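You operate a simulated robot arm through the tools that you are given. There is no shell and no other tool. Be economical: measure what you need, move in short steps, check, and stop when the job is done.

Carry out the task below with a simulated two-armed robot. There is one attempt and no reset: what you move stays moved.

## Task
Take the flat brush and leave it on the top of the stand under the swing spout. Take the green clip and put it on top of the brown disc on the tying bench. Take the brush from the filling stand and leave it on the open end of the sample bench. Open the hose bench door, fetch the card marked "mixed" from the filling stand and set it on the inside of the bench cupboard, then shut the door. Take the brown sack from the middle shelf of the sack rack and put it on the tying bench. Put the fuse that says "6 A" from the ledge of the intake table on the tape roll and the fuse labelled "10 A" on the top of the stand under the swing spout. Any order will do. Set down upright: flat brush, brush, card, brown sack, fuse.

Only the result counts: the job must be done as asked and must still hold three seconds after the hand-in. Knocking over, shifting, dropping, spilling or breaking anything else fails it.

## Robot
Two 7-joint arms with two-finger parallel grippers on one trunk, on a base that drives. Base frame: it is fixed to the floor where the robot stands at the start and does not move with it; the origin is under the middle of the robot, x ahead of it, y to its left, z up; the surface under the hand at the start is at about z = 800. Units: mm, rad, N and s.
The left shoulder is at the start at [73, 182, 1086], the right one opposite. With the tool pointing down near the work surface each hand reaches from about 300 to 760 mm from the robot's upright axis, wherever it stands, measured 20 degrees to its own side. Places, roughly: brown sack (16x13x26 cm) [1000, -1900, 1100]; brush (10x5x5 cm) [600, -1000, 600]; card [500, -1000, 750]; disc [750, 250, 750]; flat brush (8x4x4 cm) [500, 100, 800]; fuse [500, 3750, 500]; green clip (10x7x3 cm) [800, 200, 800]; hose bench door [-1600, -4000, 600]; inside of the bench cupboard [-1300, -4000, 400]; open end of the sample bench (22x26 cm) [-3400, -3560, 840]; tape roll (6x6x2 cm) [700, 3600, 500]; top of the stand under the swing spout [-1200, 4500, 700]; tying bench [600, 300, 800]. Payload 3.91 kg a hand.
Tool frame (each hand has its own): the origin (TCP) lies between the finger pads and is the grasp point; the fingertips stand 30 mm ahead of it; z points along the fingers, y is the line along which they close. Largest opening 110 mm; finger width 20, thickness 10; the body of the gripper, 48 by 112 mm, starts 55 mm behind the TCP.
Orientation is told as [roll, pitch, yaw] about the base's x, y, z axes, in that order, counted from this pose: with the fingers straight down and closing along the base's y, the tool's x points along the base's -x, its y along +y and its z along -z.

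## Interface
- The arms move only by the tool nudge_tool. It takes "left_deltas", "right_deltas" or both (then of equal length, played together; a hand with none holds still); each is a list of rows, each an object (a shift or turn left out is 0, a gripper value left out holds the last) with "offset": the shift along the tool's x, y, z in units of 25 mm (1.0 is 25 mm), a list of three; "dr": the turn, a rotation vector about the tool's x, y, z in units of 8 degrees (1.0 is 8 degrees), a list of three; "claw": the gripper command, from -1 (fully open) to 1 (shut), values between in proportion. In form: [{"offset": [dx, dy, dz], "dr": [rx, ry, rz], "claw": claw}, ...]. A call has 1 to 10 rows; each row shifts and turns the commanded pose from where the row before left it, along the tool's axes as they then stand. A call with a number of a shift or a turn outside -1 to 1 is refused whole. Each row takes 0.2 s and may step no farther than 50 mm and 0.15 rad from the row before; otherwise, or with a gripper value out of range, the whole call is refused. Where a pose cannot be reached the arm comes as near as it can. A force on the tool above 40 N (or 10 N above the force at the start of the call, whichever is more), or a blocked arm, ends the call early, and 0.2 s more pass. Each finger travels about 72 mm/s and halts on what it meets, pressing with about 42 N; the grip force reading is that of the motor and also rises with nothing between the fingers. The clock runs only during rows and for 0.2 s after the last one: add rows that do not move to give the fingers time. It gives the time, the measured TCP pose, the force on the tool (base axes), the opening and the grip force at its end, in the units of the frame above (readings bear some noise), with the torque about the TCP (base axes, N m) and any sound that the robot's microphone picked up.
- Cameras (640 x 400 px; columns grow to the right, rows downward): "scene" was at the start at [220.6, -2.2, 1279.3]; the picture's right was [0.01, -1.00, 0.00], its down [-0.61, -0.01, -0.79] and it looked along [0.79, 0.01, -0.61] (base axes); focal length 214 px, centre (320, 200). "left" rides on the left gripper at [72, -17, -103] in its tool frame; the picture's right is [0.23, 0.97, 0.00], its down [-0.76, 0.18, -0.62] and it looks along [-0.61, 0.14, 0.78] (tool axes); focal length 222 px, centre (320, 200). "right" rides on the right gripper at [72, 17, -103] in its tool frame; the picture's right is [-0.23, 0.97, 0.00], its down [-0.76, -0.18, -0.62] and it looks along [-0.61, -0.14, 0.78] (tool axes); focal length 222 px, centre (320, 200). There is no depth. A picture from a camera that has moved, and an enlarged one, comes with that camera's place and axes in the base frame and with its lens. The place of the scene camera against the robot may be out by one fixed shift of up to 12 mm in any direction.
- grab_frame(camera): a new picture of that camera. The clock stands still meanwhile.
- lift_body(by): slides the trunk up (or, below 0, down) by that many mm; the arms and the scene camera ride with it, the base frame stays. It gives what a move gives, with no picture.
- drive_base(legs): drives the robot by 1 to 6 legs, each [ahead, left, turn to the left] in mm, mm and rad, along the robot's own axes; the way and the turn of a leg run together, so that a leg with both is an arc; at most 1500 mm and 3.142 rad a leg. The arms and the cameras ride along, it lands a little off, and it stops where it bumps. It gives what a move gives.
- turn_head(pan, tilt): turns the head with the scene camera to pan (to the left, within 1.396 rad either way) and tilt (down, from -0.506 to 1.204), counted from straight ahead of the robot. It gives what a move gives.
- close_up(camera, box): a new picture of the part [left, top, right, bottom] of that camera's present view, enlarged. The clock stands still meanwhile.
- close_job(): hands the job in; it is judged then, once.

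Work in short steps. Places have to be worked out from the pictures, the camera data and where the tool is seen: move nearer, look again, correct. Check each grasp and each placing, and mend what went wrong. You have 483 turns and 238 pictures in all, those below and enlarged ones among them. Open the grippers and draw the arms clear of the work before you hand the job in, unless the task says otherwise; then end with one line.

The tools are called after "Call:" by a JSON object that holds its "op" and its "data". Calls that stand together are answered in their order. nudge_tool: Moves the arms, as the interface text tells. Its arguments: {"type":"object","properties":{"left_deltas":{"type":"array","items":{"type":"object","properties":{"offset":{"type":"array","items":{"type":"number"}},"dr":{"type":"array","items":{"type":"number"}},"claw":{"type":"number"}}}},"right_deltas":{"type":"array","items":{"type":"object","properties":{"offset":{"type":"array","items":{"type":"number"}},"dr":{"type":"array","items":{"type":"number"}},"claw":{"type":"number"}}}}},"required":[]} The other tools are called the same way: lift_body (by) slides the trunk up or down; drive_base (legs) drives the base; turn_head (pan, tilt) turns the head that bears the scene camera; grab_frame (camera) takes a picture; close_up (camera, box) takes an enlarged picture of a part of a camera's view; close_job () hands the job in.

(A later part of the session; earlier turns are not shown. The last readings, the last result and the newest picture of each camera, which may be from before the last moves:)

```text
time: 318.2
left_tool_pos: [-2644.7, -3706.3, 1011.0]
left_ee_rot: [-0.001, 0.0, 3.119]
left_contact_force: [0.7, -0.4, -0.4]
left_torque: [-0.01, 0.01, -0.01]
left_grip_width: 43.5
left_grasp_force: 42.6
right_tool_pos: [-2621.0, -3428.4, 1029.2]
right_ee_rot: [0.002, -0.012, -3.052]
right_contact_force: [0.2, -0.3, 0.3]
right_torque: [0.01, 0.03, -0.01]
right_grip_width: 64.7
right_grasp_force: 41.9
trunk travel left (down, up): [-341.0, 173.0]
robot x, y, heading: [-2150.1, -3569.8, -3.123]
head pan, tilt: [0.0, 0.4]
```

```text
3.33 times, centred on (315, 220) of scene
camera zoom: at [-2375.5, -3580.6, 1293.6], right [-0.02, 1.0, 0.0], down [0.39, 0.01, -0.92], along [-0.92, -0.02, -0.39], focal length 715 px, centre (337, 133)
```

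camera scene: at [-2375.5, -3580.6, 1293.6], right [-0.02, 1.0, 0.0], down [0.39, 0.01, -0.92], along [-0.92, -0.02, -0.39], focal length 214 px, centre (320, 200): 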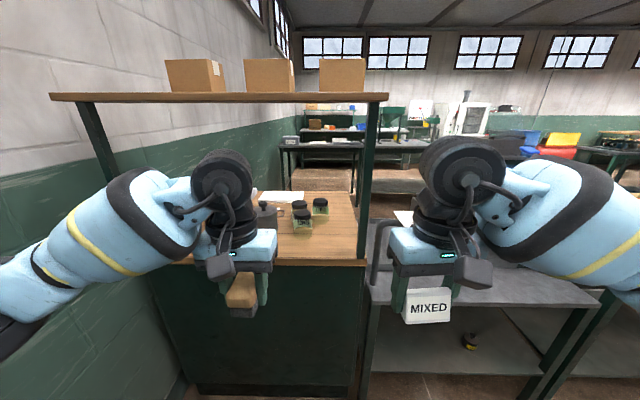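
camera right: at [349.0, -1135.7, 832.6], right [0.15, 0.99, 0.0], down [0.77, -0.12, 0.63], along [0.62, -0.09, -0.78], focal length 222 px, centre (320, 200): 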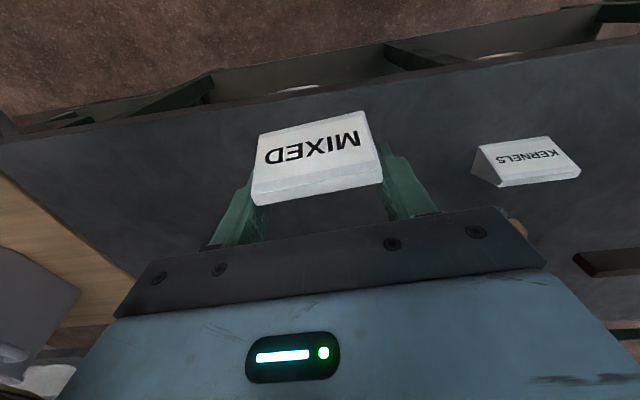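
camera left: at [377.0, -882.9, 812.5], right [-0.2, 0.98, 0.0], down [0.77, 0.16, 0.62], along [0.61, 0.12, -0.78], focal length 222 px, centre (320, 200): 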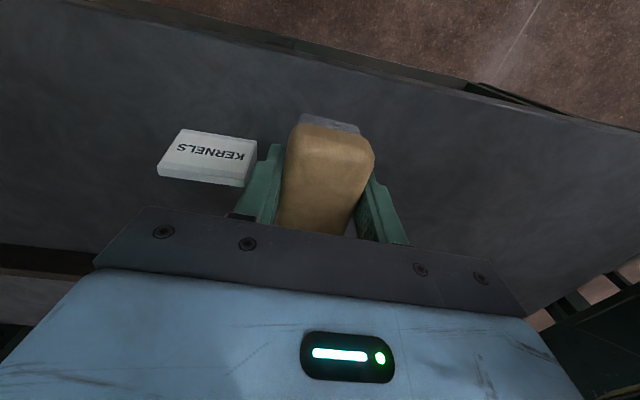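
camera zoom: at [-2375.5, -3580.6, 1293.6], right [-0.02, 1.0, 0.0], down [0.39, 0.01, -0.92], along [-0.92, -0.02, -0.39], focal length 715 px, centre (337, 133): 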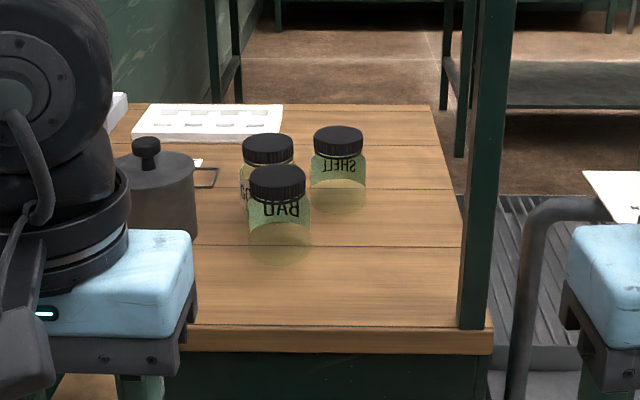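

The jars' labels face west, and the open end matches the far right part of the wooden counter, near (-3400,-3540). I need to reach it from the west side, so I'll drive back north and look for a way around.

Call:
{"op": "drive_base", "data": {"legs": [[0, 0, -1.58], [1500, 80, 0], [1500, 80, 0], [200, 0, 0], [0, 0, 1.571], [1300, 0, 0]]}}

Call:
{"op": "turn_head", "data": {"pan": 0.7, "tilt": 0.25}}

Call:
{"op": "grab_frame", "data": {"camera": "scene"}}

```text
refused: leg 2 is longer than a leg can be; nothing moved
```

```text
time: 319.3
left_tool_pos: [-2644.8, -3706.9, 1010.1]
left_ee_rot: [-0.001, 0.0, 3.118]
left_contact_force: [0.6, -0.2, -0.8]
left_torque: [0.01, -0.02, 0.02]
left_grip_width: 43.4
left_grasp_force: 41.9
right_tool_pos: [-2621.0, -3427.3, 1030.5]
right_ee_rot: [0.002, -0.013, -3.052]
right_contact_force: [-0.1, 0.5, -0.6]
right_torque: [0.0, 0.0, 0.01]
right_grip_width: 64.6
right_grasp_force: 42.0
trunk travel left (down, up): [-341.0, 173.0]
robot x, y, heading: [-2154.5, -3577.8, -3.121]
head pan, tilt: [0.7, 0.25]
```

```text
97 pictures are left
camera scene: at [-2353.3, -3640.2, 1307.6], right [-0.66, 0.75, 0.0], down [0.19, 0.16, -0.97], along [-0.73, -0.64, -0.25], focal length 214 px, centre (320, 200)
```

scene: 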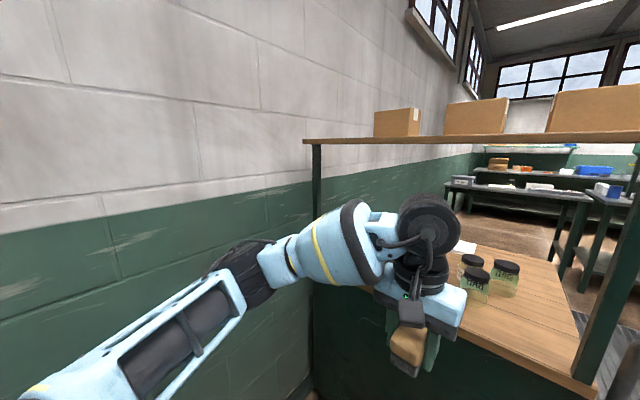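

Call:
{"op": "drive_base", "data": {"legs": [[0, 0, -1.58], [1400, 80, 0], [1400, 80, 0], [450, 0, 0], [0, 0, 1.571], [1300, 0, 0]]}}

Call:
{"op": "turn_head", "data": {"pan": 0.6, "tilt": 0.25}}

Call:
{"op": "grab_frame", "data": {"camera": "scene"}}

```text
time: 348.9
left_tool_pos: [-4256.7, -509.2, 1008.9]
left_ee_rot: [-0.003, -0.001, 3.115]
left_contact_force: [-0.6, 0.2, -0.7]
left_torque: [-0.01, -0.06, 0.02]
left_grip_width: 43.4
left_grasp_force: 42.5
right_tool_pos: [-4232.2, -230.7, 1030.4]
right_ee_rot: [0.002, -0.011, -3.051]
right_contact_force: [0.7, 0.4, -0.2]
right_torque: [0.0, 0.01, 0.0]
right_grip_width: 64.7
right_grasp_force: 41.9
trunk travel left (down, up): [-341.0, 173.0]
robot x, y, heading: [-3764.2, -377.4, -3.122]
head pan, tilt: [0.7, 0.25]
```

```text
time: 349.6
left_tool_pos: [-4255.9, -509.2, 1009.9]
left_ee_rot: [-0.003, -0.001, 3.117]
left_contact_force: [0.4, 0.0, -0.6]
left_torque: [-0.01, -0.02, -0.01]
left_grip_width: 43.2
left_grasp_force: 41.5
right_tool_pos: [-4232.2, -229.7, 1029.9]
right_ee_rot: [0.005, -0.01, -3.05]
right_contact_force: [-0.1, -0.2, -0.7]
right_torque: [0.02, -0.03, 0.04]
right_grip_width: 64.5
right_grasp_force: 42.2
trunk travel left (down, up): [-341.0, 173.0]
robot x, y, heading: [-3762.3, -375.6, -3.128]
head pan, tilt: [0.6, 0.25]
```

```text
96 pictures are left
camera scene: at [-3970.8, -436.1, 1307.6], right [-0.58, 0.82, 0.0], down [0.2, 0.14, -0.97], along [-0.79, -0.56, -0.25], focal length 214 px, centre (320, 200)
```

scene: 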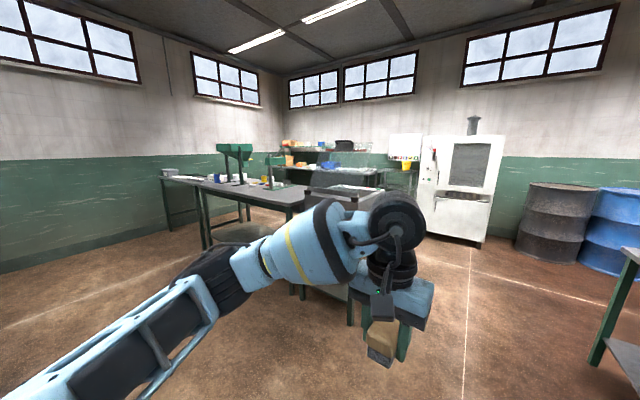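

There is open floor to the south-west. I'll go west another 450 mm, turn south and look.

Call:
{"op": "drive_base", "data": {"legs": [[450, 0, 0], [0, 0, 1.56]]}}

Call:
{"op": "turn_head", "data": {"pan": 0.3, "tilt": 0.25}}

Call:
{"op": "grab_frame", "data": {"camera": "scene"}}

```text
time: 356.0
left_tool_pos: [-4096.2, -881.8, 1009.2]
left_ee_rot: [-0.001, 0.001, -1.634]
left_contact_force: [-0.3, 0.7, -0.4]
left_torque: [0.03, 0.02, 0.01]
left_grip_width: 43.2
left_grasp_force: 42.0
right_tool_pos: [-4372.4, -846.9, 1031.3]
right_ee_rot: [0.001, -0.01, -1.518]
right_contact_force: [0.0, 0.0, 0.1]
right_torque: [-0.01, 0.01, 0.02]
right_grip_width: 64.9
right_grasp_force: 42.3
trunk travel left (down, up): [-341.0, 173.0]
robot x, y, heading: [-4206.7, -382.7, -1.598]
head pan, tilt: [0.6, 0.25]
```

```text
time: 356.8
left_tool_pos: [-4095.5, -882.8, 1009.9]
left_ee_rot: [-0.001, 0.0, -1.632]
left_contact_force: [-0.3, -1.3, -2.0]
left_torque: [0.0, -0.01, 0.01]
left_grip_width: 43.5
left_grasp_force: 42.3
right_tool_pos: [-4373.1, -847.0, 1029.9]
right_ee_rot: [0.002, -0.01, -1.518]
right_contact_force: [0.0, 0.2, -0.7]
right_torque: [0.02, 0.02, 0.01]
right_grip_width: 64.8
right_grasp_force: 42.1
trunk travel left (down, up): [-341.0, 173.0]
robot x, y, heading: [-4210.0, -385.6, -1.592]
head pan, tilt: [0.3, 0.25]
```

```text
95 pictures are left
camera scene: at [-4184.2, -610.2, 1307.6], right [-0.96, -0.27, 0.0], down [-0.07, 0.24, -0.97], along [0.27, -0.93, -0.25], focal length 214 px, centre (320, 200)
```

scene: 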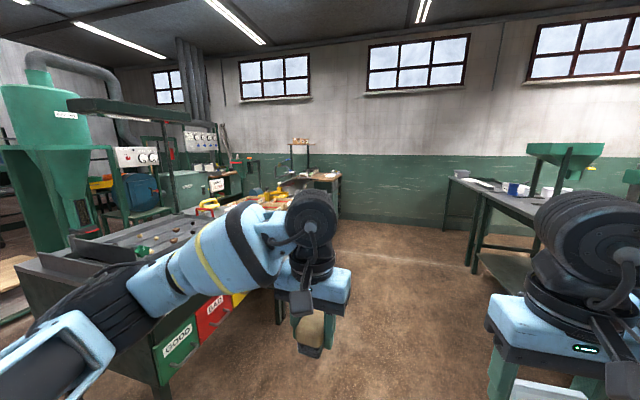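

The lane south is free and the sample counter is ahead on the left. I'll drive to y of about -3530 and face east.

Call:
{"op": "drive_base", "data": {"legs": [[1500, 0, 0.02], [1500, 0, 0], [140, 0, 0], [0, 0, 1.57]]}}

Call:
{"op": "turn_head", "data": {"pan": 0, "tilt": 0.5}}

Call:
{"op": "grab_frame", "data": {"camera": "scene"}}

```text
time: 376.3
left_tool_pos: [-3754.2, -3458.6, 1009.6]
left_ee_rot: [-0.002, 0.0, -0.04]
left_contact_force: [-0.2, 0.5, -0.8]
left_torque: [-0.02, 0.04, 0.01]
left_grip_width: 43.4
left_grasp_force: 42.2
right_tool_pos: [-3785.0, -3737.5, 1030.4]
right_ee_rot: [0.002, -0.012, 0.076]
right_contact_force: [-1.3, -0.4, -0.1]
right_torque: [0.03, 0.01, 0.01]
right_grip_width: 64.6
right_grasp_force: 42.0
trunk travel left (down, up): [-341.0, 173.0]
robot x, y, heading: [-4249.2, -3581.9, 0.003]
head pan, tilt: [0.3, 0.25]
```

```text
time: 377.1
left_tool_pos: [-3755.0, -3458.8, 1010.6]
left_ee_rot: [-0.001, 0.001, -0.04]
left_contact_force: [0.3, -0.3, -0.7]
left_torque: [0.01, 0.02, 0.03]
left_grip_width: 43.5
left_grasp_force: 42.4
right_tool_pos: [-3784.7, -3737.0, 1029.4]
right_ee_rot: [0.002, -0.012, 0.075]
right_contact_force: [-0.2, 0.5, -0.4]
right_torque: [0.02, -0.01, 0.01]
right_grip_width: 64.7
right_grasp_force: 41.9
trunk travel left (down, up): [-341.0, 173.0]
robot x, y, heading: [-4254.7, -3582.3, -0.003]
head pan, tilt: [0.0, 0.499]
```

```text
94 pictures are left
camera scene: at [-4023.7, -3585.9, 1284.5], right [0.0, -1.0, 0.0], down [-0.48, 0.0, -0.88], along [0.88, 0.0, -0.48], focal length 214 px, centre (320, 200)
```

scene: 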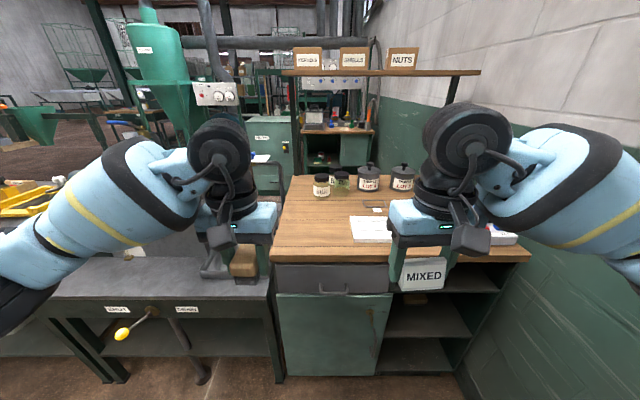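

The open end is the empty left part of the counter at about (-3398,-3565). I'll drive ahead 230 mm and slightly right.

Call:
{"op": "drive_base", "data": {"legs": [[0, -80, 0], [230, 0, 0]]}}

Call:
{"op": "turn_head", "data": {"pan": 0.1, "tilt": 0.7}}

Call:
{"op": "grab_frame", "data": {"camera": "scene"}}

Call:
{"op": "grab_frame", "data": {"camera": "left"}}

```text
time: 379.8
left_tool_pos: [-3529.7, -3543.4, 1009.4]
left_ee_rot: [-0.001, 0.001, -0.047]
left_contact_force: [0.4, -0.7, -1.5]
left_torque: [0.05, 0.03, 0.02]
left_grip_width: 43.3
left_grasp_force: 41.8
right_tool_pos: [-3558.9, -3822.0, 1029.6]
right_ee_rot: [0.003, -0.011, 0.067]
right_contact_force: [0.3, 0.4, -1.1]
right_torque: [0.01, 0.03, 0.02]
right_grip_width: 65.0
right_grasp_force: 42.0
trunk travel left (down, up): [-341.0, 173.0]
robot x, y, heading: [-4028.0, -3663.7, -0.011]
head pan, tilt: [0.0, 0.499]
```

```text
time: 380.5
left_tool_pos: [-3530.7, -3543.0, 1009.3]
left_ee_rot: [-0.001, -0.001, -0.047]
left_contact_force: [0.1, -0.1, -1.1]
left_torque: [0.02, 0.04, -0.02]
left_grip_width: 43.4
left_grasp_force: 42.0
right_tool_pos: [-3559.4, -3821.4, 1030.4]
right_ee_rot: [0.003, -0.01, 0.067]
right_contact_force: [0.5, -0.3, -0.3]
right_torque: [0.02, -0.02, 0.01]
right_grip_width: 64.7
right_grasp_force: 42.0
trunk travel left (down, up): [-341.0, 173.0]
robot x, y, heading: [-4028.3, -3663.9, -0.01]
head pan, tilt: [0.099, 0.7]
```

```text
93 pictures are left
camera scene: at [-3805.0, -3660.3, 1266.8], right [0.09, -1.0, 0.0], down [-0.64, -0.06, -0.77], along [0.76, 0.07, -0.64], focal length 214 px, centre (320, 200)
```

scene: 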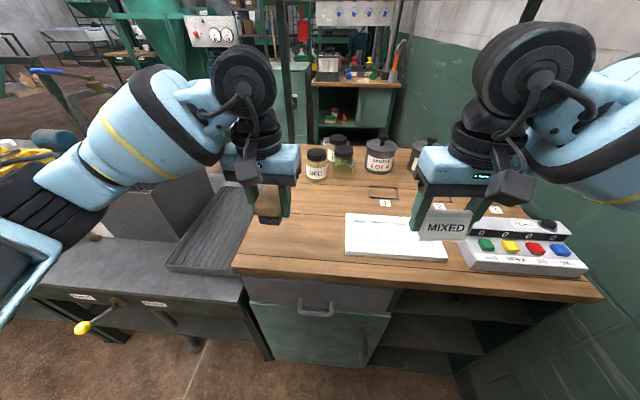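

```text
92 pictures are left
camera left: at [-3603.7, -3557.3, 1112.4], right [-0.18, 0.98, 0.0], down [0.77, 0.14, 0.62], along [0.61, 0.11, -0.78], focal length 222 px, centre (320, 200)
```

left: 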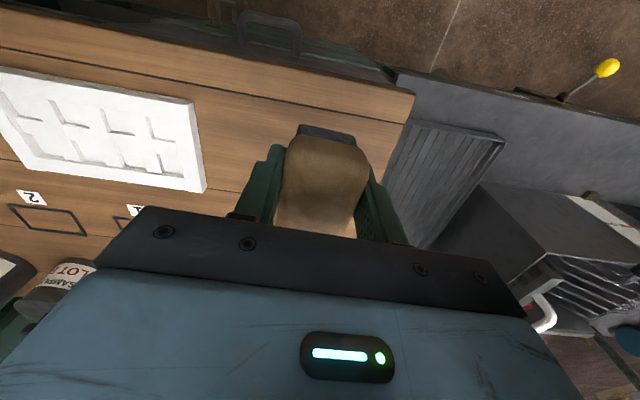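

The target is about (-3400,-3573). I'll move the brush over it and lower to 920.

Call:
{"op": "nudge_tool", "data": {"left_deltas": [{"offset": [-0.87, -0.17, 0.6]}, {"offset": [-0.87, -0.17, 0.6]}, {"offset": [-0.87, -0.17, 0.6]}, {"offset": [-0.87, -0.17, 0.6]}, {"offset": [-0.87, -0.17, 0.6]}, {"offset": [-0.87, -0.17, 0.6]}]}}

Call:
{"op": "grab_frame", "data": {"camera": "scene"}}

```text
time: 381.9
left_tool_pos: [-3399.1, -3577.6, 918.9]
left_ee_rot: [-0.001, 0.0, -0.048]
left_contact_force: [0.5, -0.2, -1.8]
left_torque: [0.03, 0.02, 0.0]
left_grip_width: 43.6
left_grasp_force: 41.9
right_tool_pos: [-3560.0, -3821.2, 1030.5]
right_ee_rot: [0.003, -0.01, 0.068]
right_contact_force: [0.1, -0.2, -0.5]
right_torque: [-0.02, 0.0, 0.0]
right_grip_width: 64.6
right_grasp_force: 41.8
trunk travel left (down, up): [-341.0, 173.0]
robot x, y, heading: [-4028.9, -3664.1, -0.008]
head pan, tilt: [0.099, 0.7]
```

```text
91 pictures are left
camera scene: at [-3804.4, -3660.8, 1266.7], right [0.09, -1.0, 0.0], down [-0.64, -0.06, -0.76], along [0.76, 0.07, -0.64], focal length 214 px, centre (320, 200)
```

scene: 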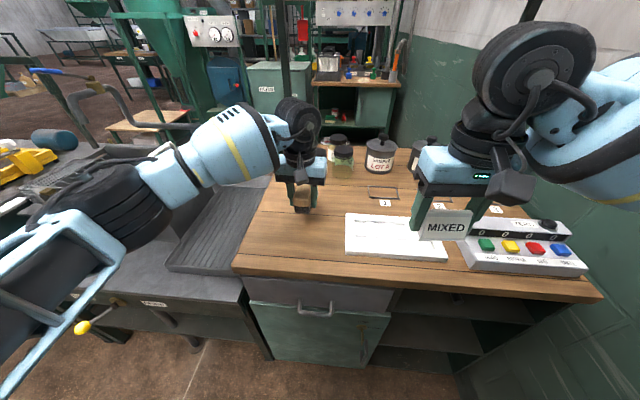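

Call:
{"op": "nudge_tool", "data": {"left_deltas": [{"offset": [0, 0, 0.5]}, {"offset": [0, 0, 0.5]}, {"offset": [0, 0, 0.3]}, {}]}}

Call:
{"op": "close_up", "data": {"camera": "scene", "box": [230, 120, 410, 260]}}

```text
time: 382.9
left_tool_pos: [-3400.1, -3573.8, 885.8]
left_ee_rot: [-0.002, 0.001, -0.048]
left_contact_force: [-0.4, -0.2, -0.2]
left_torque: [-0.01, 0.04, 0.02]
left_grip_width: 43.4
left_grasp_force: 42.5
right_tool_pos: [-3559.2, -3821.0, 1030.1]
right_ee_rot: [0.003, -0.011, 0.067]
right_contact_force: [-1.0, -0.5, 0.0]
right_torque: [0.01, 0.0, -0.02]
right_grip_width: 64.5
right_grasp_force: 41.7
trunk travel left (down, up): [-341.0, 173.0]
robot x, y, heading: [-4026.6, -3665.0, -0.007]
head pan, tilt: [0.099, 0.7]
```

```text
2.86 times, centred on (320, 190) of scene
camera zoom: at [-3804.9, -3660.3, 1266.8], right [0.09, -1.0, 0.0], down [-0.64, -0.06, -0.76], along [0.76, 0.07, -0.64], focal length 613 px, centre (320, 229)
```

zoom: 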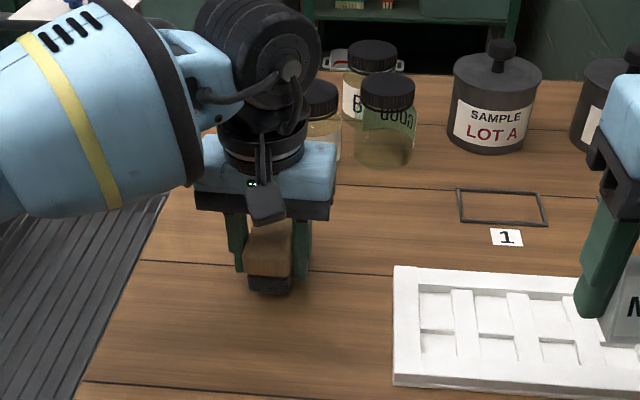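

Call:
{"op": "nudge_tool", "data": {"left_deltas": [{"offset": [0, 0, 0.15]}, {"offset": [0, 0, 0.15]}, {"offset": [0, 0, 0.1]}, {}]}}

```text
time: 383.9
left_tool_pos: [-3399.8, -3575.5, 877.2]
left_ee_rot: [-0.002, 0.002, -0.049]
left_contact_force: [1.0, -0.8, 4.4]
left_torque: [0.12, -0.4, -0.02]
left_grip_width: 43.5
left_grasp_force: 41.9
right_tool_pos: [-3560.8, -3821.5, 1030.8]
right_ee_rot: [0.001, -0.01, 0.07]
right_contact_force: [-0.2, -1.1, -0.7]
right_torque: [-0.03, 0.02, 0.01]
right_grip_width: 64.9
right_grasp_force: 41.8
trunk travel left (down, up): [-341.0, 173.0]
robot x, y, heading: [-4025.4, -3665.1, -0.011]
head pan, tilt: [0.099, 0.7]
```

Contact at TCP z 877 (surface about 840). I'll release slightly and lift straight up.

Call:
{"op": "nudge_tool", "data": {"left_deltas": [{"offset": [0, 0, 0.04]}, {"claw": -0.1}, {}, {"offset": [0, 0, -0.6]}, {"offset": [0, 0, -1]}, {"offset": [0, 0, -1]}, {"offset": [0.5, 0, -1]}, {"offset": [0.8, 0, -1]}]}}

Call:
{"op": "close_up", "data": {"camera": "scene", "box": [230, 120, 410, 260]}}

```text
time: 385.7
left_tool_pos: [-3431.6, -3572.6, 992.4]
left_ee_rot: [-0.003, -0.002, -0.047]
left_contact_force: [-0.8, 1.2, 0.6]
left_torque: [0.03, -0.01, -0.02]
left_grip_width: 60.3
left_grasp_force: 0.1
right_tool_pos: [-3561.0, -3820.1, 1030.5]
right_ee_rot: [0.001, -0.01, 0.068]
right_contact_force: [0.2, -0.3, -0.3]
right_torque: [0.0, -0.03, 0.0]
right_grip_width: 64.8
right_grasp_force: 41.9
trunk travel left (down, up): [-341.0, 173.0]
robot x, y, heading: [-4028.7, -3667.3, -0.006]
head pan, tilt: [0.099, 0.7]
```

```text
2.86 times, centred on (320, 190) of scene
camera zoom: at [-3805.5, -3660.3, 1266.9], right [0.09, -1.0, 0.0], down [-0.64, -0.06, -0.77], along [0.76, 0.07, -0.64], focal length 613 px, centre (320, 229)
```

zoom: 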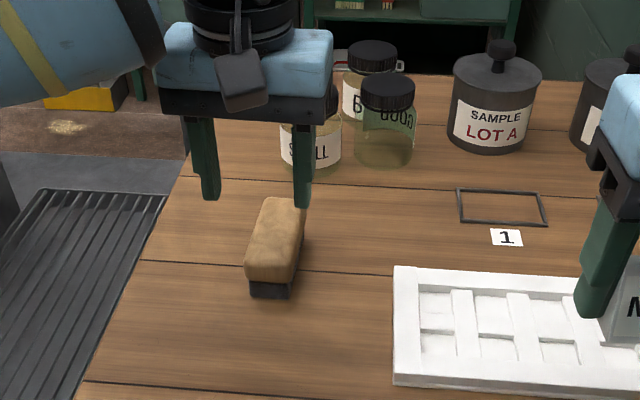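

The brush stands on the open end. I'll retract the left hand and drive back around to the hose bench.

Call:
{"op": "nudge_tool", "data": {"left_deltas": [{"offset": [1, 0, -0.2]}, {"offset": [1, 0, -0.2]}, {"offset": [1, 0.3, -0.2]}, {"offset": [1, 0.3, 0]}]}}

Call:
{"op": "drive_base", "data": {"legs": [[-230, 0, 0], [0, 0, 1.578], [1500, 0, 0], [1500, 0, 0], [290, 0, 0], [0, 0, -1.57]]}}

Call:
{"op": "drive_base", "data": {"legs": [[1500, 0, 0], [430, 0, 0], [0, 0, -1.57]]}}

```text
time: 386.7
left_tool_pos: [-3534.8, -3552.6, 1006.0]
left_ee_rot: [-0.001, -0.001, -0.047]
left_contact_force: [-0.1, 0.6, 0.0]
left_torque: [0.0, 0.0, -0.03]
left_grip_width: 60.4
left_grasp_force: 0.1
right_tool_pos: [-3559.8, -3821.1, 1029.9]
right_ee_rot: [0.004, -0.011, 0.067]
right_contact_force: [-1.0, -0.5, 0.1]
right_torque: [-0.02, 0.0, 0.0]
right_grip_width: 65.0
right_grasp_force: 42.2
trunk travel left (down, up): [-341.0, 173.0]
robot x, y, heading: [-4026.5, -3666.3, -0.005]
head pan, tilt: [0.099, 0.7]
```

```text
time: 411.6
left_tool_pos: [-3655.6, -294.3, 1007.5]
left_ee_rot: [-0.003, 0.0, -0.066]
left_contact_force: [0.0, -0.1, 0.5]
left_torque: [0.01, 0.0, 0.03]
left_grip_width: 60.4
left_grasp_force: 0.1
right_tool_pos: [-3685.1, -561.1, 1030.5]
right_ee_rot: [0.003, -0.011, 0.052]
right_contact_force: [0.0, -0.7, -0.1]
right_torque: [0.0, 0.0, -0.02]
right_grip_width: 64.6
right_grasp_force: 41.7
trunk travel left (down, up): [-341.0, 173.0]
robot x, y, heading: [-4149.4, -395.7, -0.02]
head pan, tilt: [0.099, 0.7]
```

```text
time: 424.9
left_tool_pos: [-2112.7, -856.6, 1007.4]
left_ee_rot: [-0.002, -0.001, -1.575]
left_contact_force: [-0.1, 0.7, 0.0]
left_torque: [-0.01, 0.0, -0.01]
left_grip_width: 60.7
left_grasp_force: 0.1
right_tool_pos: [-2380.0, -841.0, 1031.2]
right_ee_rot: [0.002, -0.011, -1.461]
right_contact_force: [0.3, 0.2, 0.0]
right_torque: [0.0, -0.01, -0.02]
right_grip_width: 64.8
right_grasp_force: 41.8
trunk travel left (down, up): [-341.0, 173.0]
robot x, y, heading: [-2240.0, -371.2, -1.531]
head pan, tilt: [0.099, 0.7]
```

Call:
{"op": "drive_base", "data": {"legs": [[1500, 0, -0.04], [1500, 0, 0], [230, 0, 0], [0, 0, 1.57]]}}

Call:
{"op": "turn_head", "data": {"pan": -0.2, "tilt": 0.6}}

Call:
{"op": "grab_frame", "data": {"camera": "scene"}}

```text
time: 444.7
left_tool_pos: [-1737.7, -3546.9, 1007.3]
left_ee_rot: [-0.003, 0.003, -0.081]
left_contact_force: [-0.5, 0.0, 0.5]
left_torque: [0.01, 0.0, 0.0]
left_grip_width: 60.5
left_grasp_force: 0.1
right_tool_pos: [-1773.0, -3814.2, 1030.8]
right_ee_rot: [0.002, -0.011, 0.033]
right_contact_force: [-1.3, 0.7, -1.5]
right_torque: [0.0, 0.01, -0.01]
right_grip_width: 64.6
right_grasp_force: 41.9
trunk travel left (down, up): [-341.0, 173.0]
robot x, y, heading: [-2226.0, -3643.8, -0.04]
head pan, tilt: [0.099, 0.7]
```

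```text
time: 445.5
left_tool_pos: [-1736.7, -3548.3, 1006.0]
left_ee_rot: [-0.001, 0.0, -0.083]
left_contact_force: [-0.6, 0.1, 0.5]
left_torque: [-0.03, -0.04, -0.01]
left_grip_width: 60.6
left_grasp_force: 0.1
right_tool_pos: [-1773.4, -3813.9, 1031.0]
right_ee_rot: [0.001, -0.01, 0.034]
right_contact_force: [1.2, -0.2, -0.5]
right_torque: [0.03, 0.01, 0.04]
right_grip_width: 64.7
right_grasp_force: 42.2
trunk travel left (down, up): [-341.0, 173.0]
robot x, y, heading: [-2231.0, -3642.6, -0.041]
head pan, tilt: [-0.201, 0.6]
```

```text
88 pictures are left
camera scene: at [-2010.7, -3670.8, 1275.4], right [-0.24, -0.97, 0.0], down [-0.55, 0.14, -0.82], along [0.8, -0.2, -0.57], focal length 214 px, centre (320, 200)
```

scene: 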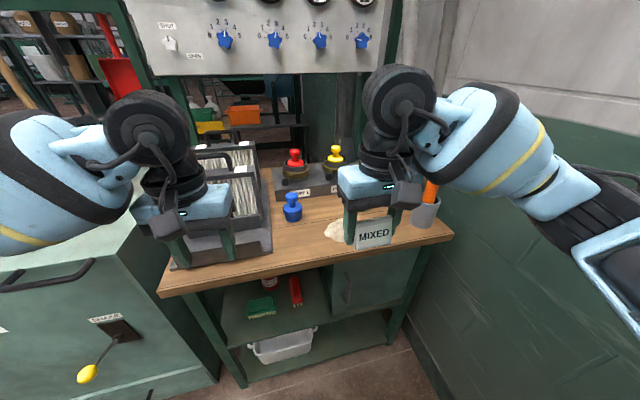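

Call:
{"op": "close_up", "data": {"camera": "scene", "box": [220, 200, 460, 390]}}

```text
2.11 times, centred on (340, 295) of scene
camera zoom: at [-2010.7, -3670.8, 1275.4], right [-0.24, -0.97, 0.0], down [-0.55, 0.14, -0.82], along [0.8, -0.2, -0.57], focal length 452 px, centre (278, 0)
```

zoom: 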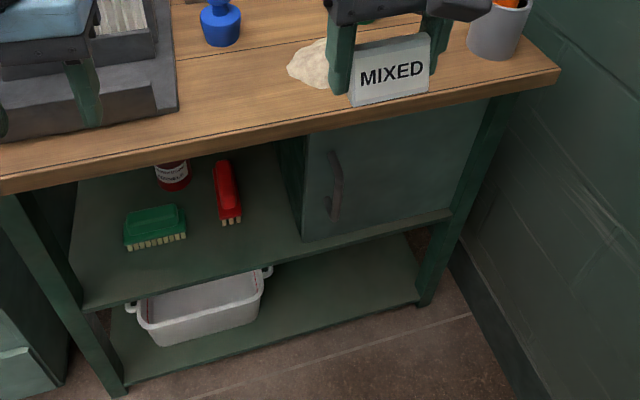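

The cupboard sits under the right half of the bench top, so the card must go in with the hand pitched forward. I'll set the card on a free front spot of the bench top, regrasp it pitched with the left hand, and use the right hand for the door.

Call:
{"op": "nudge_tool", "data": {"right_deltas": [{"offset": [-0.9, 0.4, 0.65]}, {"offset": [-0.9, 0.4, 0.65]}, {"offset": [-0.9, 0.4, 0.65]}, {"offset": [-0.9, 0.4, 0.65]}, {"offset": [-0.9, 0.4, 0.65]}, {"offset": [-0.9, 0.4, 0.65]}, {"offset": [-0.9, 0.4, 0.65]}, {"offset": [-0.9, 0.4, 0.65]}, {"offset": [-0.9, 0.4, 0.65]}], "left_deltas": [{"offset": [0, 0.5, 0]}, {"offset": [0, 0.5, 0]}, {"offset": [0.5, 0.5, 0]}, {"offset": [0.5, 0.5, 0]}, {"offset": [0.5, 0, 0]}, {"offset": [0.5, 0, 0]}, {"offset": [0.5, 0, 0]}, {}, {}]}}

Call:
{"op": "turn_head", "data": {"pan": -0.1, "tilt": 0.75}}

Call:
{"op": "grab_frame", "data": {"camera": "scene"}}

Call:
{"op": "grab_frame", "data": {"camera": "right"}}

```text
time: 447.5
left_tool_pos: [-1795.0, -3492.4, 1006.3]
left_ee_rot: [-0.001, 0.0, -0.08]
left_contact_force: [0.1, 0.8, -0.7]
left_torque: [0.0, -0.03, -0.01]
left_grip_width: 60.5
left_grasp_force: 0.0
right_tool_pos: [-1570.1, -3714.9, 887.7]
right_ee_rot: [0.002, -0.01, 0.036]
right_contact_force: [0.4, 0.3, -1.1]
right_torque: [0.0, -0.01, 0.04]
right_grip_width: 64.8
right_grasp_force: 41.3
trunk travel left (down, up): [-341.0, 173.0]
robot x, y, heading: [-2235.1, -3640.0, -0.041]
head pan, tilt: [-0.201, 0.6]
```

```text
time: 448.2
left_tool_pos: [-1795.8, -3493.1, 1007.5]
left_ee_rot: [-0.001, 0.001, -0.081]
left_contact_force: [0.3, 0.4, -0.4]
left_torque: [-0.01, -0.01, -0.01]
left_grip_width: 60.3
left_grasp_force: 0.0
right_tool_pos: [-1571.8, -3715.7, 886.3]
right_ee_rot: [0.002, -0.009, 0.033]
right_contact_force: [0.6, 0.3, 0.0]
right_torque: [0.03, -0.02, -0.01]
right_grip_width: 64.6
right_grasp_force: 42.1
trunk travel left (down, up): [-341.0, 173.0]
robot x, y, heading: [-2232.9, -3641.2, -0.046]
head pan, tilt: [-0.099, 0.75]
```

```text
86 pictures are left
camera scene: at [-2014.5, -3661.5, 1262.6], right [-0.14, -0.99, 0.0], down [-0.67, 0.1, -0.73], along [0.72, -0.1, -0.68], focal length 214 px, centre (320, 200)
```

scene: 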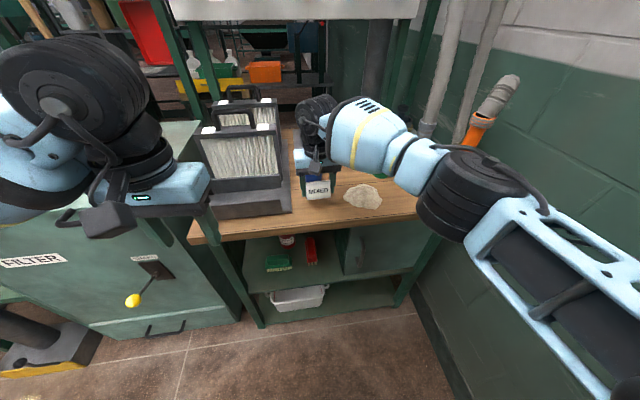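

```text
85 pictures are left
camera right: at [-1645.6, -3701.2, 988.8], right [0.19, 0.98, 0.0], down [0.76, -0.15, 0.63], along [0.62, -0.12, -0.78], focal length 222 px, centre (320, 200)
```

right: 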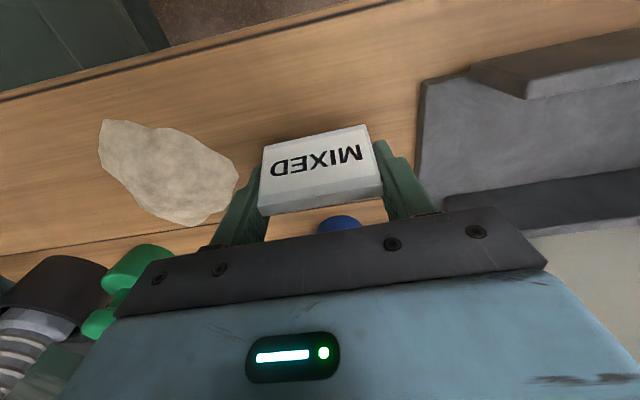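

Clear on both sides. I'll lower the card to the bench top.

Call:
{"op": "nudge_tool", "data": {"right_deltas": [{"offset": [0, 0, 0.8]}, {"offset": [0, 0, 0.8]}, {"offset": [0, 0, 0.6]}, {"offset": [0, 0, 0.3]}, {"offset": [0, 0, 0.2]}, {"offset": [0, 0, 0.2]}, {}]}}

```text
time: 448.9
left_tool_pos: [-1795.9, -3493.2, 1006.7]
left_ee_rot: [-0.001, 0.001, -0.081]
left_contact_force: [-0.4, 0.0, 0.4]
left_torque: [0.0, 0.01, 0.0]
left_grip_width: 60.4
left_grasp_force: 0.1
right_tool_pos: [-1567.7, -3715.1, 850.7]
right_ee_rot: [0.006, -0.026, 0.032]
right_contact_force: [-10.1, -1.5, 19.3]
right_torque: [-0.5, 0.61, -0.23]
right_grip_width: 64.7
right_grasp_force: 41.5
trunk travel left (down, up): [-341.0, 173.0]
robot x, y, heading: [-2234.2, -3638.5, -0.044]
head pan, tilt: [-0.099, 0.75]
stopped in row 3 (right hand): the force on the tool passed its limit at 52 N (the readings are from after the stop); the commanded pose is now the measured one
```

The card touches the bench top at TCP 851. I'll ease up slightly, open and rise.

Call:
{"op": "nudge_tool", "data": {"right_deltas": [{"offset": [0, 0, -0.06]}, {"claw": -0.6}, {}, {"offset": [0, 0, -0.6]}, {"offset": [0, 0, -1]}, {"offset": [0, 0, -1]}]}}

Call:
{"op": "grab_frame", "data": {"camera": "right"}}

```text
time: 450.3
left_tool_pos: [-1796.1, -3493.8, 1006.6]
left_ee_rot: [-0.002, 0.0, -0.083]
left_contact_force: [0.4, 0.2, 0.7]
left_torque: [-0.01, -0.04, -0.03]
left_grip_width: 60.5
left_grasp_force: 0.0
right_tool_pos: [-1569.2, -3718.2, 913.3]
right_ee_rot: [0.003, -0.025, 0.031]
right_contact_force: [-0.5, -0.1, 0.2]
right_torque: [0.0, -0.02, 0.02]
right_grip_width: 87.9
right_grasp_force: 0.2
trunk travel left (down, up): [-341.0, 173.0]
robot x, y, heading: [-2233.3, -3643.2, -0.039]
head pan, tilt: [-0.099, 0.75]
```

```text
84 pictures are left
camera right: at [-1645.0, -3703.6, 1013.7], right [0.2, 0.98, 0.01], down [0.75, -0.16, 0.64], along [0.63, -0.12, -0.77], focal length 222 px, centre (320, 200)
```

right: 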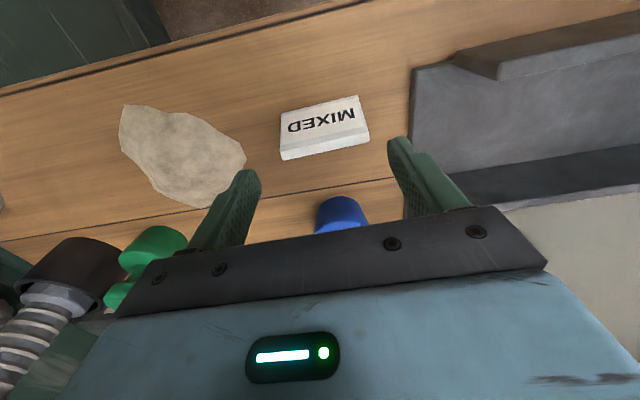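

The card stands on the bench top. I'll retract the right hand, shift the robot right, and pitch the left hand 60° forward.

Call:
{"op": "nudge_tool", "data": {"right_deltas": [{"offset": [0.3, 0, -1]}, {"offset": [0.8, 0, -1]}, {"offset": [1, 0, -0.5]}, {"offset": [1, 0, 0]}, {"offset": [1, 0, 0]}, {"offset": [1, 0, 0]}, {"offset": [1, 0, 0]}, {"offset": [1, 0, 0]}, {"offset": [1, 0, 0]}], "left_deltas": [{"dr": [0, -1, 0], "claw": -1}, {"dr": [0, -1, 0]}, {"dr": [0, -1, 0]}, {"dr": [0, -1, 0]}, {"dr": [0, -1, 0]}, {"dr": [0, -1, 0]}, {"dr": [0, -1, 0]}, {"dr": [0, -0.5, 0]}, {}]}}

Call:
{"op": "drive_base", "data": {"legs": [[0, -150, 0.043]]}}

Call:
{"op": "grab_frame", "data": {"camera": "scene"}}

```text
time: 452.3
left_tool_pos: [-1753.5, -3513.2, 1017.6]
left_ee_rot: [-0.001, -1.047, -0.08]
left_contact_force: [-0.5, 0.4, -0.7]
left_torque: [-0.01, -0.01, -0.01]
left_grip_width: 110.2
left_grasp_force: 0.0
left hand out of reach, approached as far as the arm can: row 6, 7, 8
right_tool_pos: [-1771.8, -3723.1, 971.1]
right_ee_rot: [0.004, -0.027, 0.031]
right_contact_force: [0.0, 0.3, 0.2]
right_torque: [0.01, 0.03, -0.02]
right_grip_width: 88.2
right_grasp_force: 0.0
trunk travel left (down, up): [-341.0, 173.0]
robot x, y, heading: [-2234.6, -3642.8, -0.048]
head pan, tilt: [-0.099, 0.75]
```

```text
time: 454.3
left_tool_pos: [-1760.5, -3646.3, 1016.6]
left_ee_rot: [-0.002, -1.045, -0.04]
left_contact_force: [-1.3, -0.2, 0.6]
left_torque: [-0.03, -0.03, 0.0]
left_grip_width: 109.8
left_grasp_force: 0.1
right_tool_pos: [-1770.2, -3856.5, 969.6]
right_ee_rot: [0.006, -0.027, 0.074]
right_contact_force: [0.6, -0.8, 0.0]
right_torque: [0.03, 0.0, -0.01]
right_grip_width: 87.6
right_grasp_force: 0.2
trunk travel left (down, up): [-341.0, 173.0]
robot x, y, heading: [-2235.7, -3794.0, 0.001]
head pan, tilt: [-0.099, 0.75]
```

```text
83 pictures are left
camera scene: at [-2017.2, -3805.8, 1262.5], right [-0.1, -0.99, 0.0], down [-0.68, 0.07, -0.73], along [0.73, -0.07, -0.68], focal length 214 px, centre (320, 200)
```

scene: 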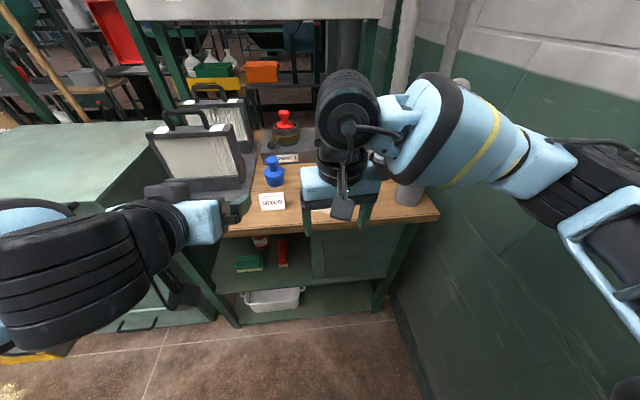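

I'll move the pitched left hand to a pre-grasp point in front of the card.

Call:
{"op": "nudge_tool", "data": {"left_deltas": [{"dr": [-0.43, 0, -0.25], "claw": -0.73}, {"offset": [0.345, -0.467, 0.85]}, {"offset": [0.345, -0.467, 0.85]}, {"offset": [0.345, -0.467, 0.85]}, {"offset": [0.345, -0.467, 0.85]}, {"offset": [0.345, -0.467, 0.85]}, {"offset": [0.345, -0.467, 0.85]}]}}

Call:
{"op": "grab_frame", "data": {"camera": "left"}}

Call:
{"op": "close_up", "data": {"camera": "scene", "box": [190, 130, 350, 250]}}

```text
time: 455.9
left_tool_pos: [-1674.5, -3714.2, 907.0]
left_ee_rot: [-0.004, -1.046, 0.032]
left_contact_force: [0.5, -0.1, -0.1]
left_torque: [-0.01, -0.01, -0.01]
left_grip_width: 95.3
left_grasp_force: 0.0
right_tool_pos: [-1771.2, -3855.6, 971.0]
right_ee_rot: [0.006, -0.025, 0.073]
right_contact_force: [0.0, -0.2, -0.6]
right_torque: [0.02, -0.01, 0.02]
right_grip_width: 88.1
right_grasp_force: 0.1
trunk travel left (down, up): [-341.0, 173.0]
robot x, y, heading: [-2235.4, -3793.7, -0.002]
head pan, tilt: [-0.099, 0.75]
```

```text
82 pictures are left
camera left: at [-1801.7, -3735.6, 896.4], right [-0.14, 0.97, -0.2], down [-0.16, 0.17, 0.97], along [0.98, 0.17, 0.13], focal length 222 px, centre (320, 200)
```

left: 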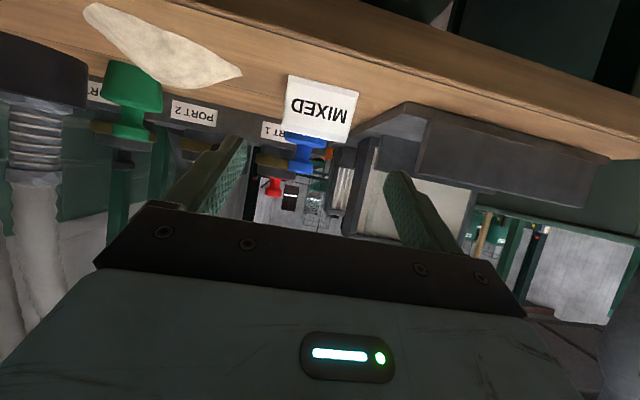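

```text
3.33 times, centred on (270, 190) of scene
camera zoom: at [-2016.9, -3805.7, 1262.5], right [-0.1, -0.99, 0.0], down [-0.68, 0.07, -0.73], along [0.73, -0.07, -0.68], focal length 715 px, centre (487, 233)
```

zoom: 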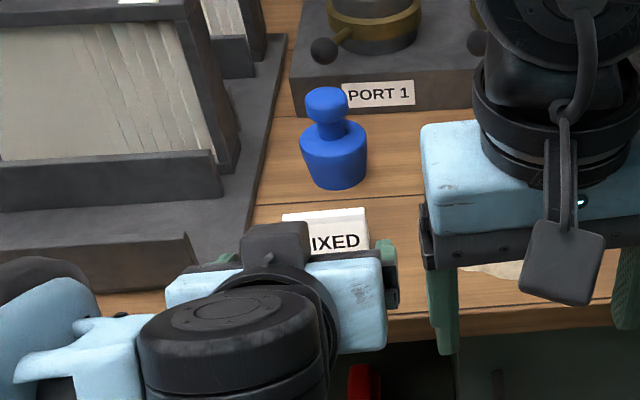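

Aligned with the card at y of about -3717. I'll advance 120 mm along the tool axis.

Call:
{"op": "nudge_tool", "data": {"left_deltas": [{"offset": [0, -0.1, 0.9]}, {"offset": [0, 0, 0.95]}, {"offset": [0, 0, 0.95]}, {"offset": [0, 0, 0.95]}, {"offset": [0, 0, 0.95]}]}}

Call:
{"op": "grab_frame", "data": {"camera": "left"}}

```text
time: 457.1
left_tool_pos: [-1573.7, -3713.1, 849.0]
left_ee_rot: [-0.004, -1.045, 0.032]
left_contact_force: [-0.2, -0.2, 0.1]
left_torque: [-0.04, 0.02, 0.01]
left_grip_width: 95.1
left_grasp_force: 0.1
right_tool_pos: [-1771.4, -3856.8, 969.7]
right_ee_rot: [0.005, -0.022, 0.073]
right_contact_force: [-0.9, 0.0, -0.1]
right_torque: [0.05, -0.01, 0.0]
right_grip_width: 87.9
right_grasp_force: 0.0
trunk travel left (down, up): [-341.0, 173.0]
robot x, y, heading: [-2235.4, -3794.5, 0.005]
head pan, tilt: [-0.099, 0.75]
```

```text
80 pictures are left
camera left: at [-1699.7, -3735.3, 837.4], right [-0.14, 0.97, -0.2], down [-0.16, 0.18, 0.97], along [0.98, 0.17, 0.13], focal length 222 px, centre (320, 200)
```

left: 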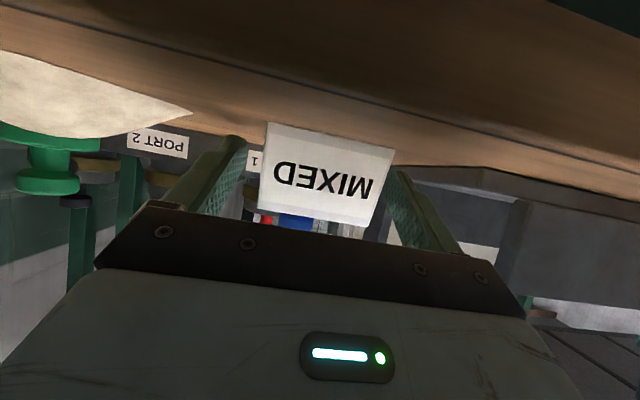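

The card is between the fingers. I'll close and lift.

Call:
{"op": "nudge_tool", "data": {"left_deltas": [{"claw": 1}, {}, {}, {"offset": [-0.43, 0, -0.25]}, {"offset": [-0.87, 0, -0.5]}, {"offset": [-0.87, 0, -0.5]}]}}

Call:
{"op": "grab_frame", "data": {"camera": "left"}}

```text
time: 458.5
left_tool_pos: [-1572.5, -3713.3, 912.0]
left_ee_rot: [-0.005, -1.046, 0.031]
left_contact_force: [0.8, -0.3, -0.3]
left_torque: [-0.02, 0.0, -0.01]
left_grip_width: 64.7
left_grasp_force: 42.5
right_tool_pos: [-1771.2, -3856.6, 970.7]
right_ee_rot: [0.006, -0.026, 0.074]
right_contact_force: [-0.3, -0.2, 0.0]
right_torque: [0.04, 0.02, 0.02]
right_grip_width: 87.8
right_grasp_force: 0.0
trunk travel left (down, up): [-341.0, 173.0]
robot x, y, heading: [-2235.5, -3793.7, -0.002]
head pan, tilt: [-0.099, 0.75]
```

```text
79 pictures are left
camera left: at [-1699.0, -3734.3, 901.6], right [-0.14, 0.97, -0.2], down [-0.16, 0.17, 0.97], along [0.98, 0.17, 0.13], focal length 222 px, centre (320, 200)
```

left: 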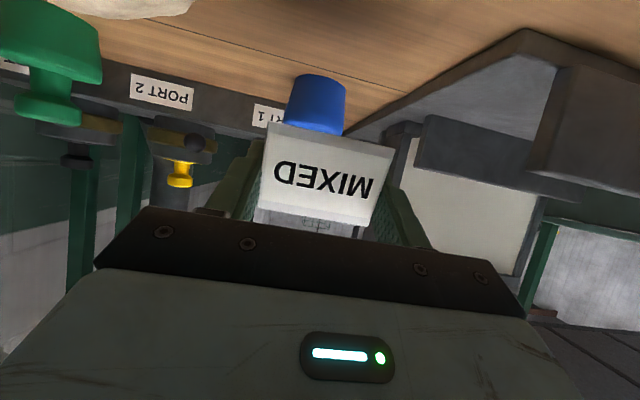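

The left hand now holds the card upright at a 60° pitch. I'll retract it and pitch the right hand too, then lower the trunk to find the door handle.

Call:
{"op": "nudge_tool", "data": {"left_deltas": [{"offset": [0.33, 0.4, -0.965]}, {"offset": [0.33, 0.4, -0.965]}, {"offset": [0.33, 0.4, -0.965]}, {"offset": [0.33, 0.4, -0.965]}, {"offset": [0.33, 0.4, -0.965]}, {"offset": [0.33, 0.4, -0.965]}, {"offset": [0.33, 0.4, -0.965]}, {"offset": [0.33, 0.4, -0.965]}], "right_deltas": [{"dr": [0, -1, 0]}, {"dr": [0, -1, 0]}, {"dr": [0, -1, 0]}, {"dr": [0, -1, 0]}, {"dr": [0, -1, 0]}, {"dr": [0, -1, 0]}, {"dr": [0, -1, 0]}, {"dr": [0, -0.5, 0]}]}}

Call:
{"op": "lift_body", "data": {"by": -280}}

Call:
{"op": "grab_frame", "data": {"camera": "right"}}

Call:
{"op": "grab_frame", "data": {"camera": "scene"}}

```text
time: 460.3
left_tool_pos: [-1765.7, -3642.9, 948.5]
left_ee_rot: [-0.003, -1.045, 0.029]
left_contact_force: [0.4, -0.6, 0.3]
left_torque: [0.01, -0.01, 0.0]
left_grip_width: 64.8
left_grasp_force: 41.8
left hand out of reach, approached as far as the arm can: row 8
right_tool_pos: [-1771.6, -3856.9, 970.7]
right_ee_rot: [0.012, -1.074, 0.063]
right_contact_force: [-0.3, 0.3, 0.4]
right_torque: [0.04, 0.0, -0.02]
right_grip_width: 88.1
right_grasp_force: 0.1
trunk travel left (down, up): [-341.0, 173.0]
robot x, y, heading: [-2237.4, -3794.0, 0.001]
head pan, tilt: [-0.099, 0.75]
```

```text
time: 463.2
left_tool_pos: [-1743.1, -3643.5, 563.1]
left_ee_rot: [0.012, -0.783, 0.022]
left_contact_force: [0.5, -0.4, 0.4]
left_torque: [0.04, 0.01, 0.0]
left_grip_width: 65.0
left_grasp_force: 41.8
right_tool_pos: [-1752.7, -3855.8, 649.7]
right_ee_rot: [0.02, -0.982, 0.057]
right_contact_force: [-0.3, -0.1, 0.0]
right_torque: [0.0, 0.0, 0.02]
right_grip_width: 88.0
right_grasp_force: 0.0
trunk travel left (down, up): [-61.0, 453.0]
robot x, y, heading: [-2237.8, -3793.2, -0.002]
head pan, tilt: [-0.099, 0.75]
```

```text
78 pictures are left
camera right: at [-1880.1, -3847.8, 646.7], right [0.06, 0.98, 0.2], down [-0.08, -0.2, 0.98], along [1.0, -0.07, 0.07], focal length 222 px, centre (320, 200)
```

right: 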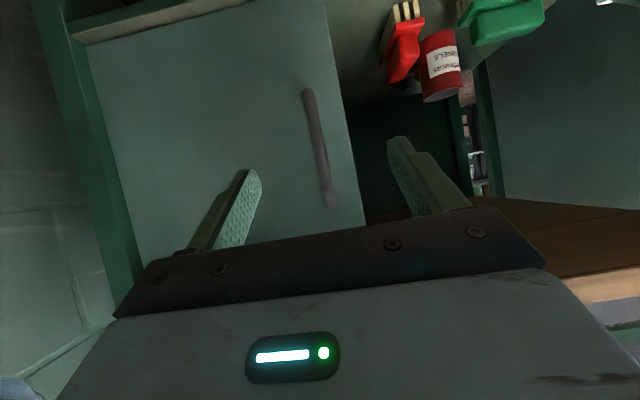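

```text
77 pictures are left
camera scene: at [-1918.7, -3805.6, 954.2], right [-0.1, -0.99, 0.0], down [-0.68, 0.07, -0.73], along [0.73, -0.07, -0.68], focal length 214 px, centre (320, 200)
```

scene: 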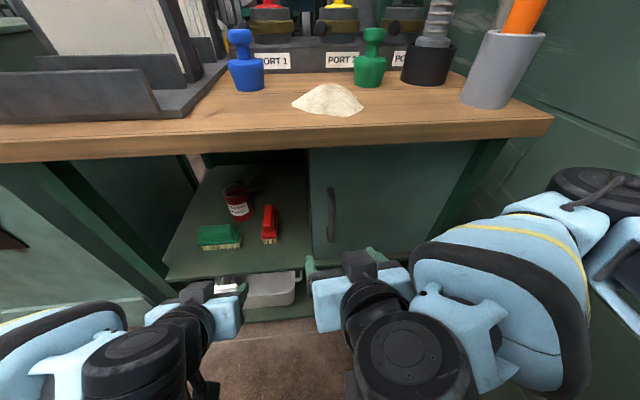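

The handle bar is at about y=-3855, z 540 to 670, x about -1605. I'll narrow the right gripper and advance toward it.

Call:
{"op": "nudge_tool", "data": {"right_deltas": [{"offset": [-0.307, -0.053, 0.917], "claw": -0.1}, {"offset": [-0.307, -0.053, 0.917]}, {"offset": [-0.307, -0.053, 0.917]}, {"offset": [-0.307, -0.053, 0.917]}]}}

Call:
{"op": "grab_frame", "data": {"camera": "right"}}

Call:
{"op": "close_up", "data": {"camera": "scene", "box": [230, 130, 430, 290]}}

```text
time: 464.2
left_tool_pos: [-1742.3, -3642.2, 562.5]
left_ee_rot: [0.009, -0.78, 0.021]
left_contact_force: [-0.3, 0.6, -1.2]
left_torque: [-0.01, 0.0, -0.02]
left_grip_width: 64.6
left_grasp_force: 42.7
right_tool_pos: [-1657.2, -3854.5, 623.9]
right_ee_rot: [0.02, -0.981, 0.058]
right_contact_force: [-0.5, 0.2, 0.2]
right_torque: [-0.01, 0.03, -0.03]
right_grip_width: 60.6
right_grasp_force: 0.0
trunk travel left (down, up): [-61.0, 453.0]
robot x, y, heading: [-2232.4, -3794.6, -0.004]
head pan, tilt: [-0.099, 0.75]
```

```text
76 pictures are left
camera right: at [-1785.8, -3846.4, 621.1], right [0.05, 0.98, 0.2], down [-0.08, -0.2, 0.98], along [1.0, -0.07, 0.07], focal length 222 px, centre (320, 200)
```

right: 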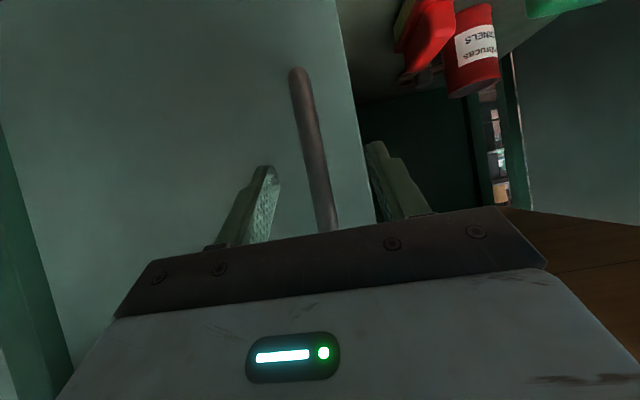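

```text
2.50 times, centred on (330, 210) of scene
camera zoom: at [-1918.5, -3805.6, 954.1], right [-0.1, -0.99, 0.0], down [-0.68, 0.07, -0.73], along [0.73, -0.07, -0.68], focal length 536 px, centre (295, 175)
```

zoom: 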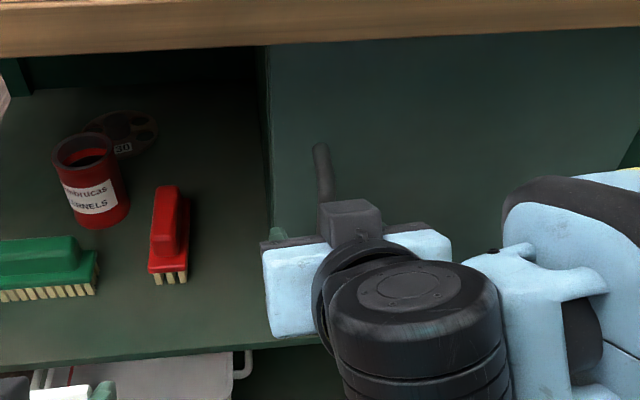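

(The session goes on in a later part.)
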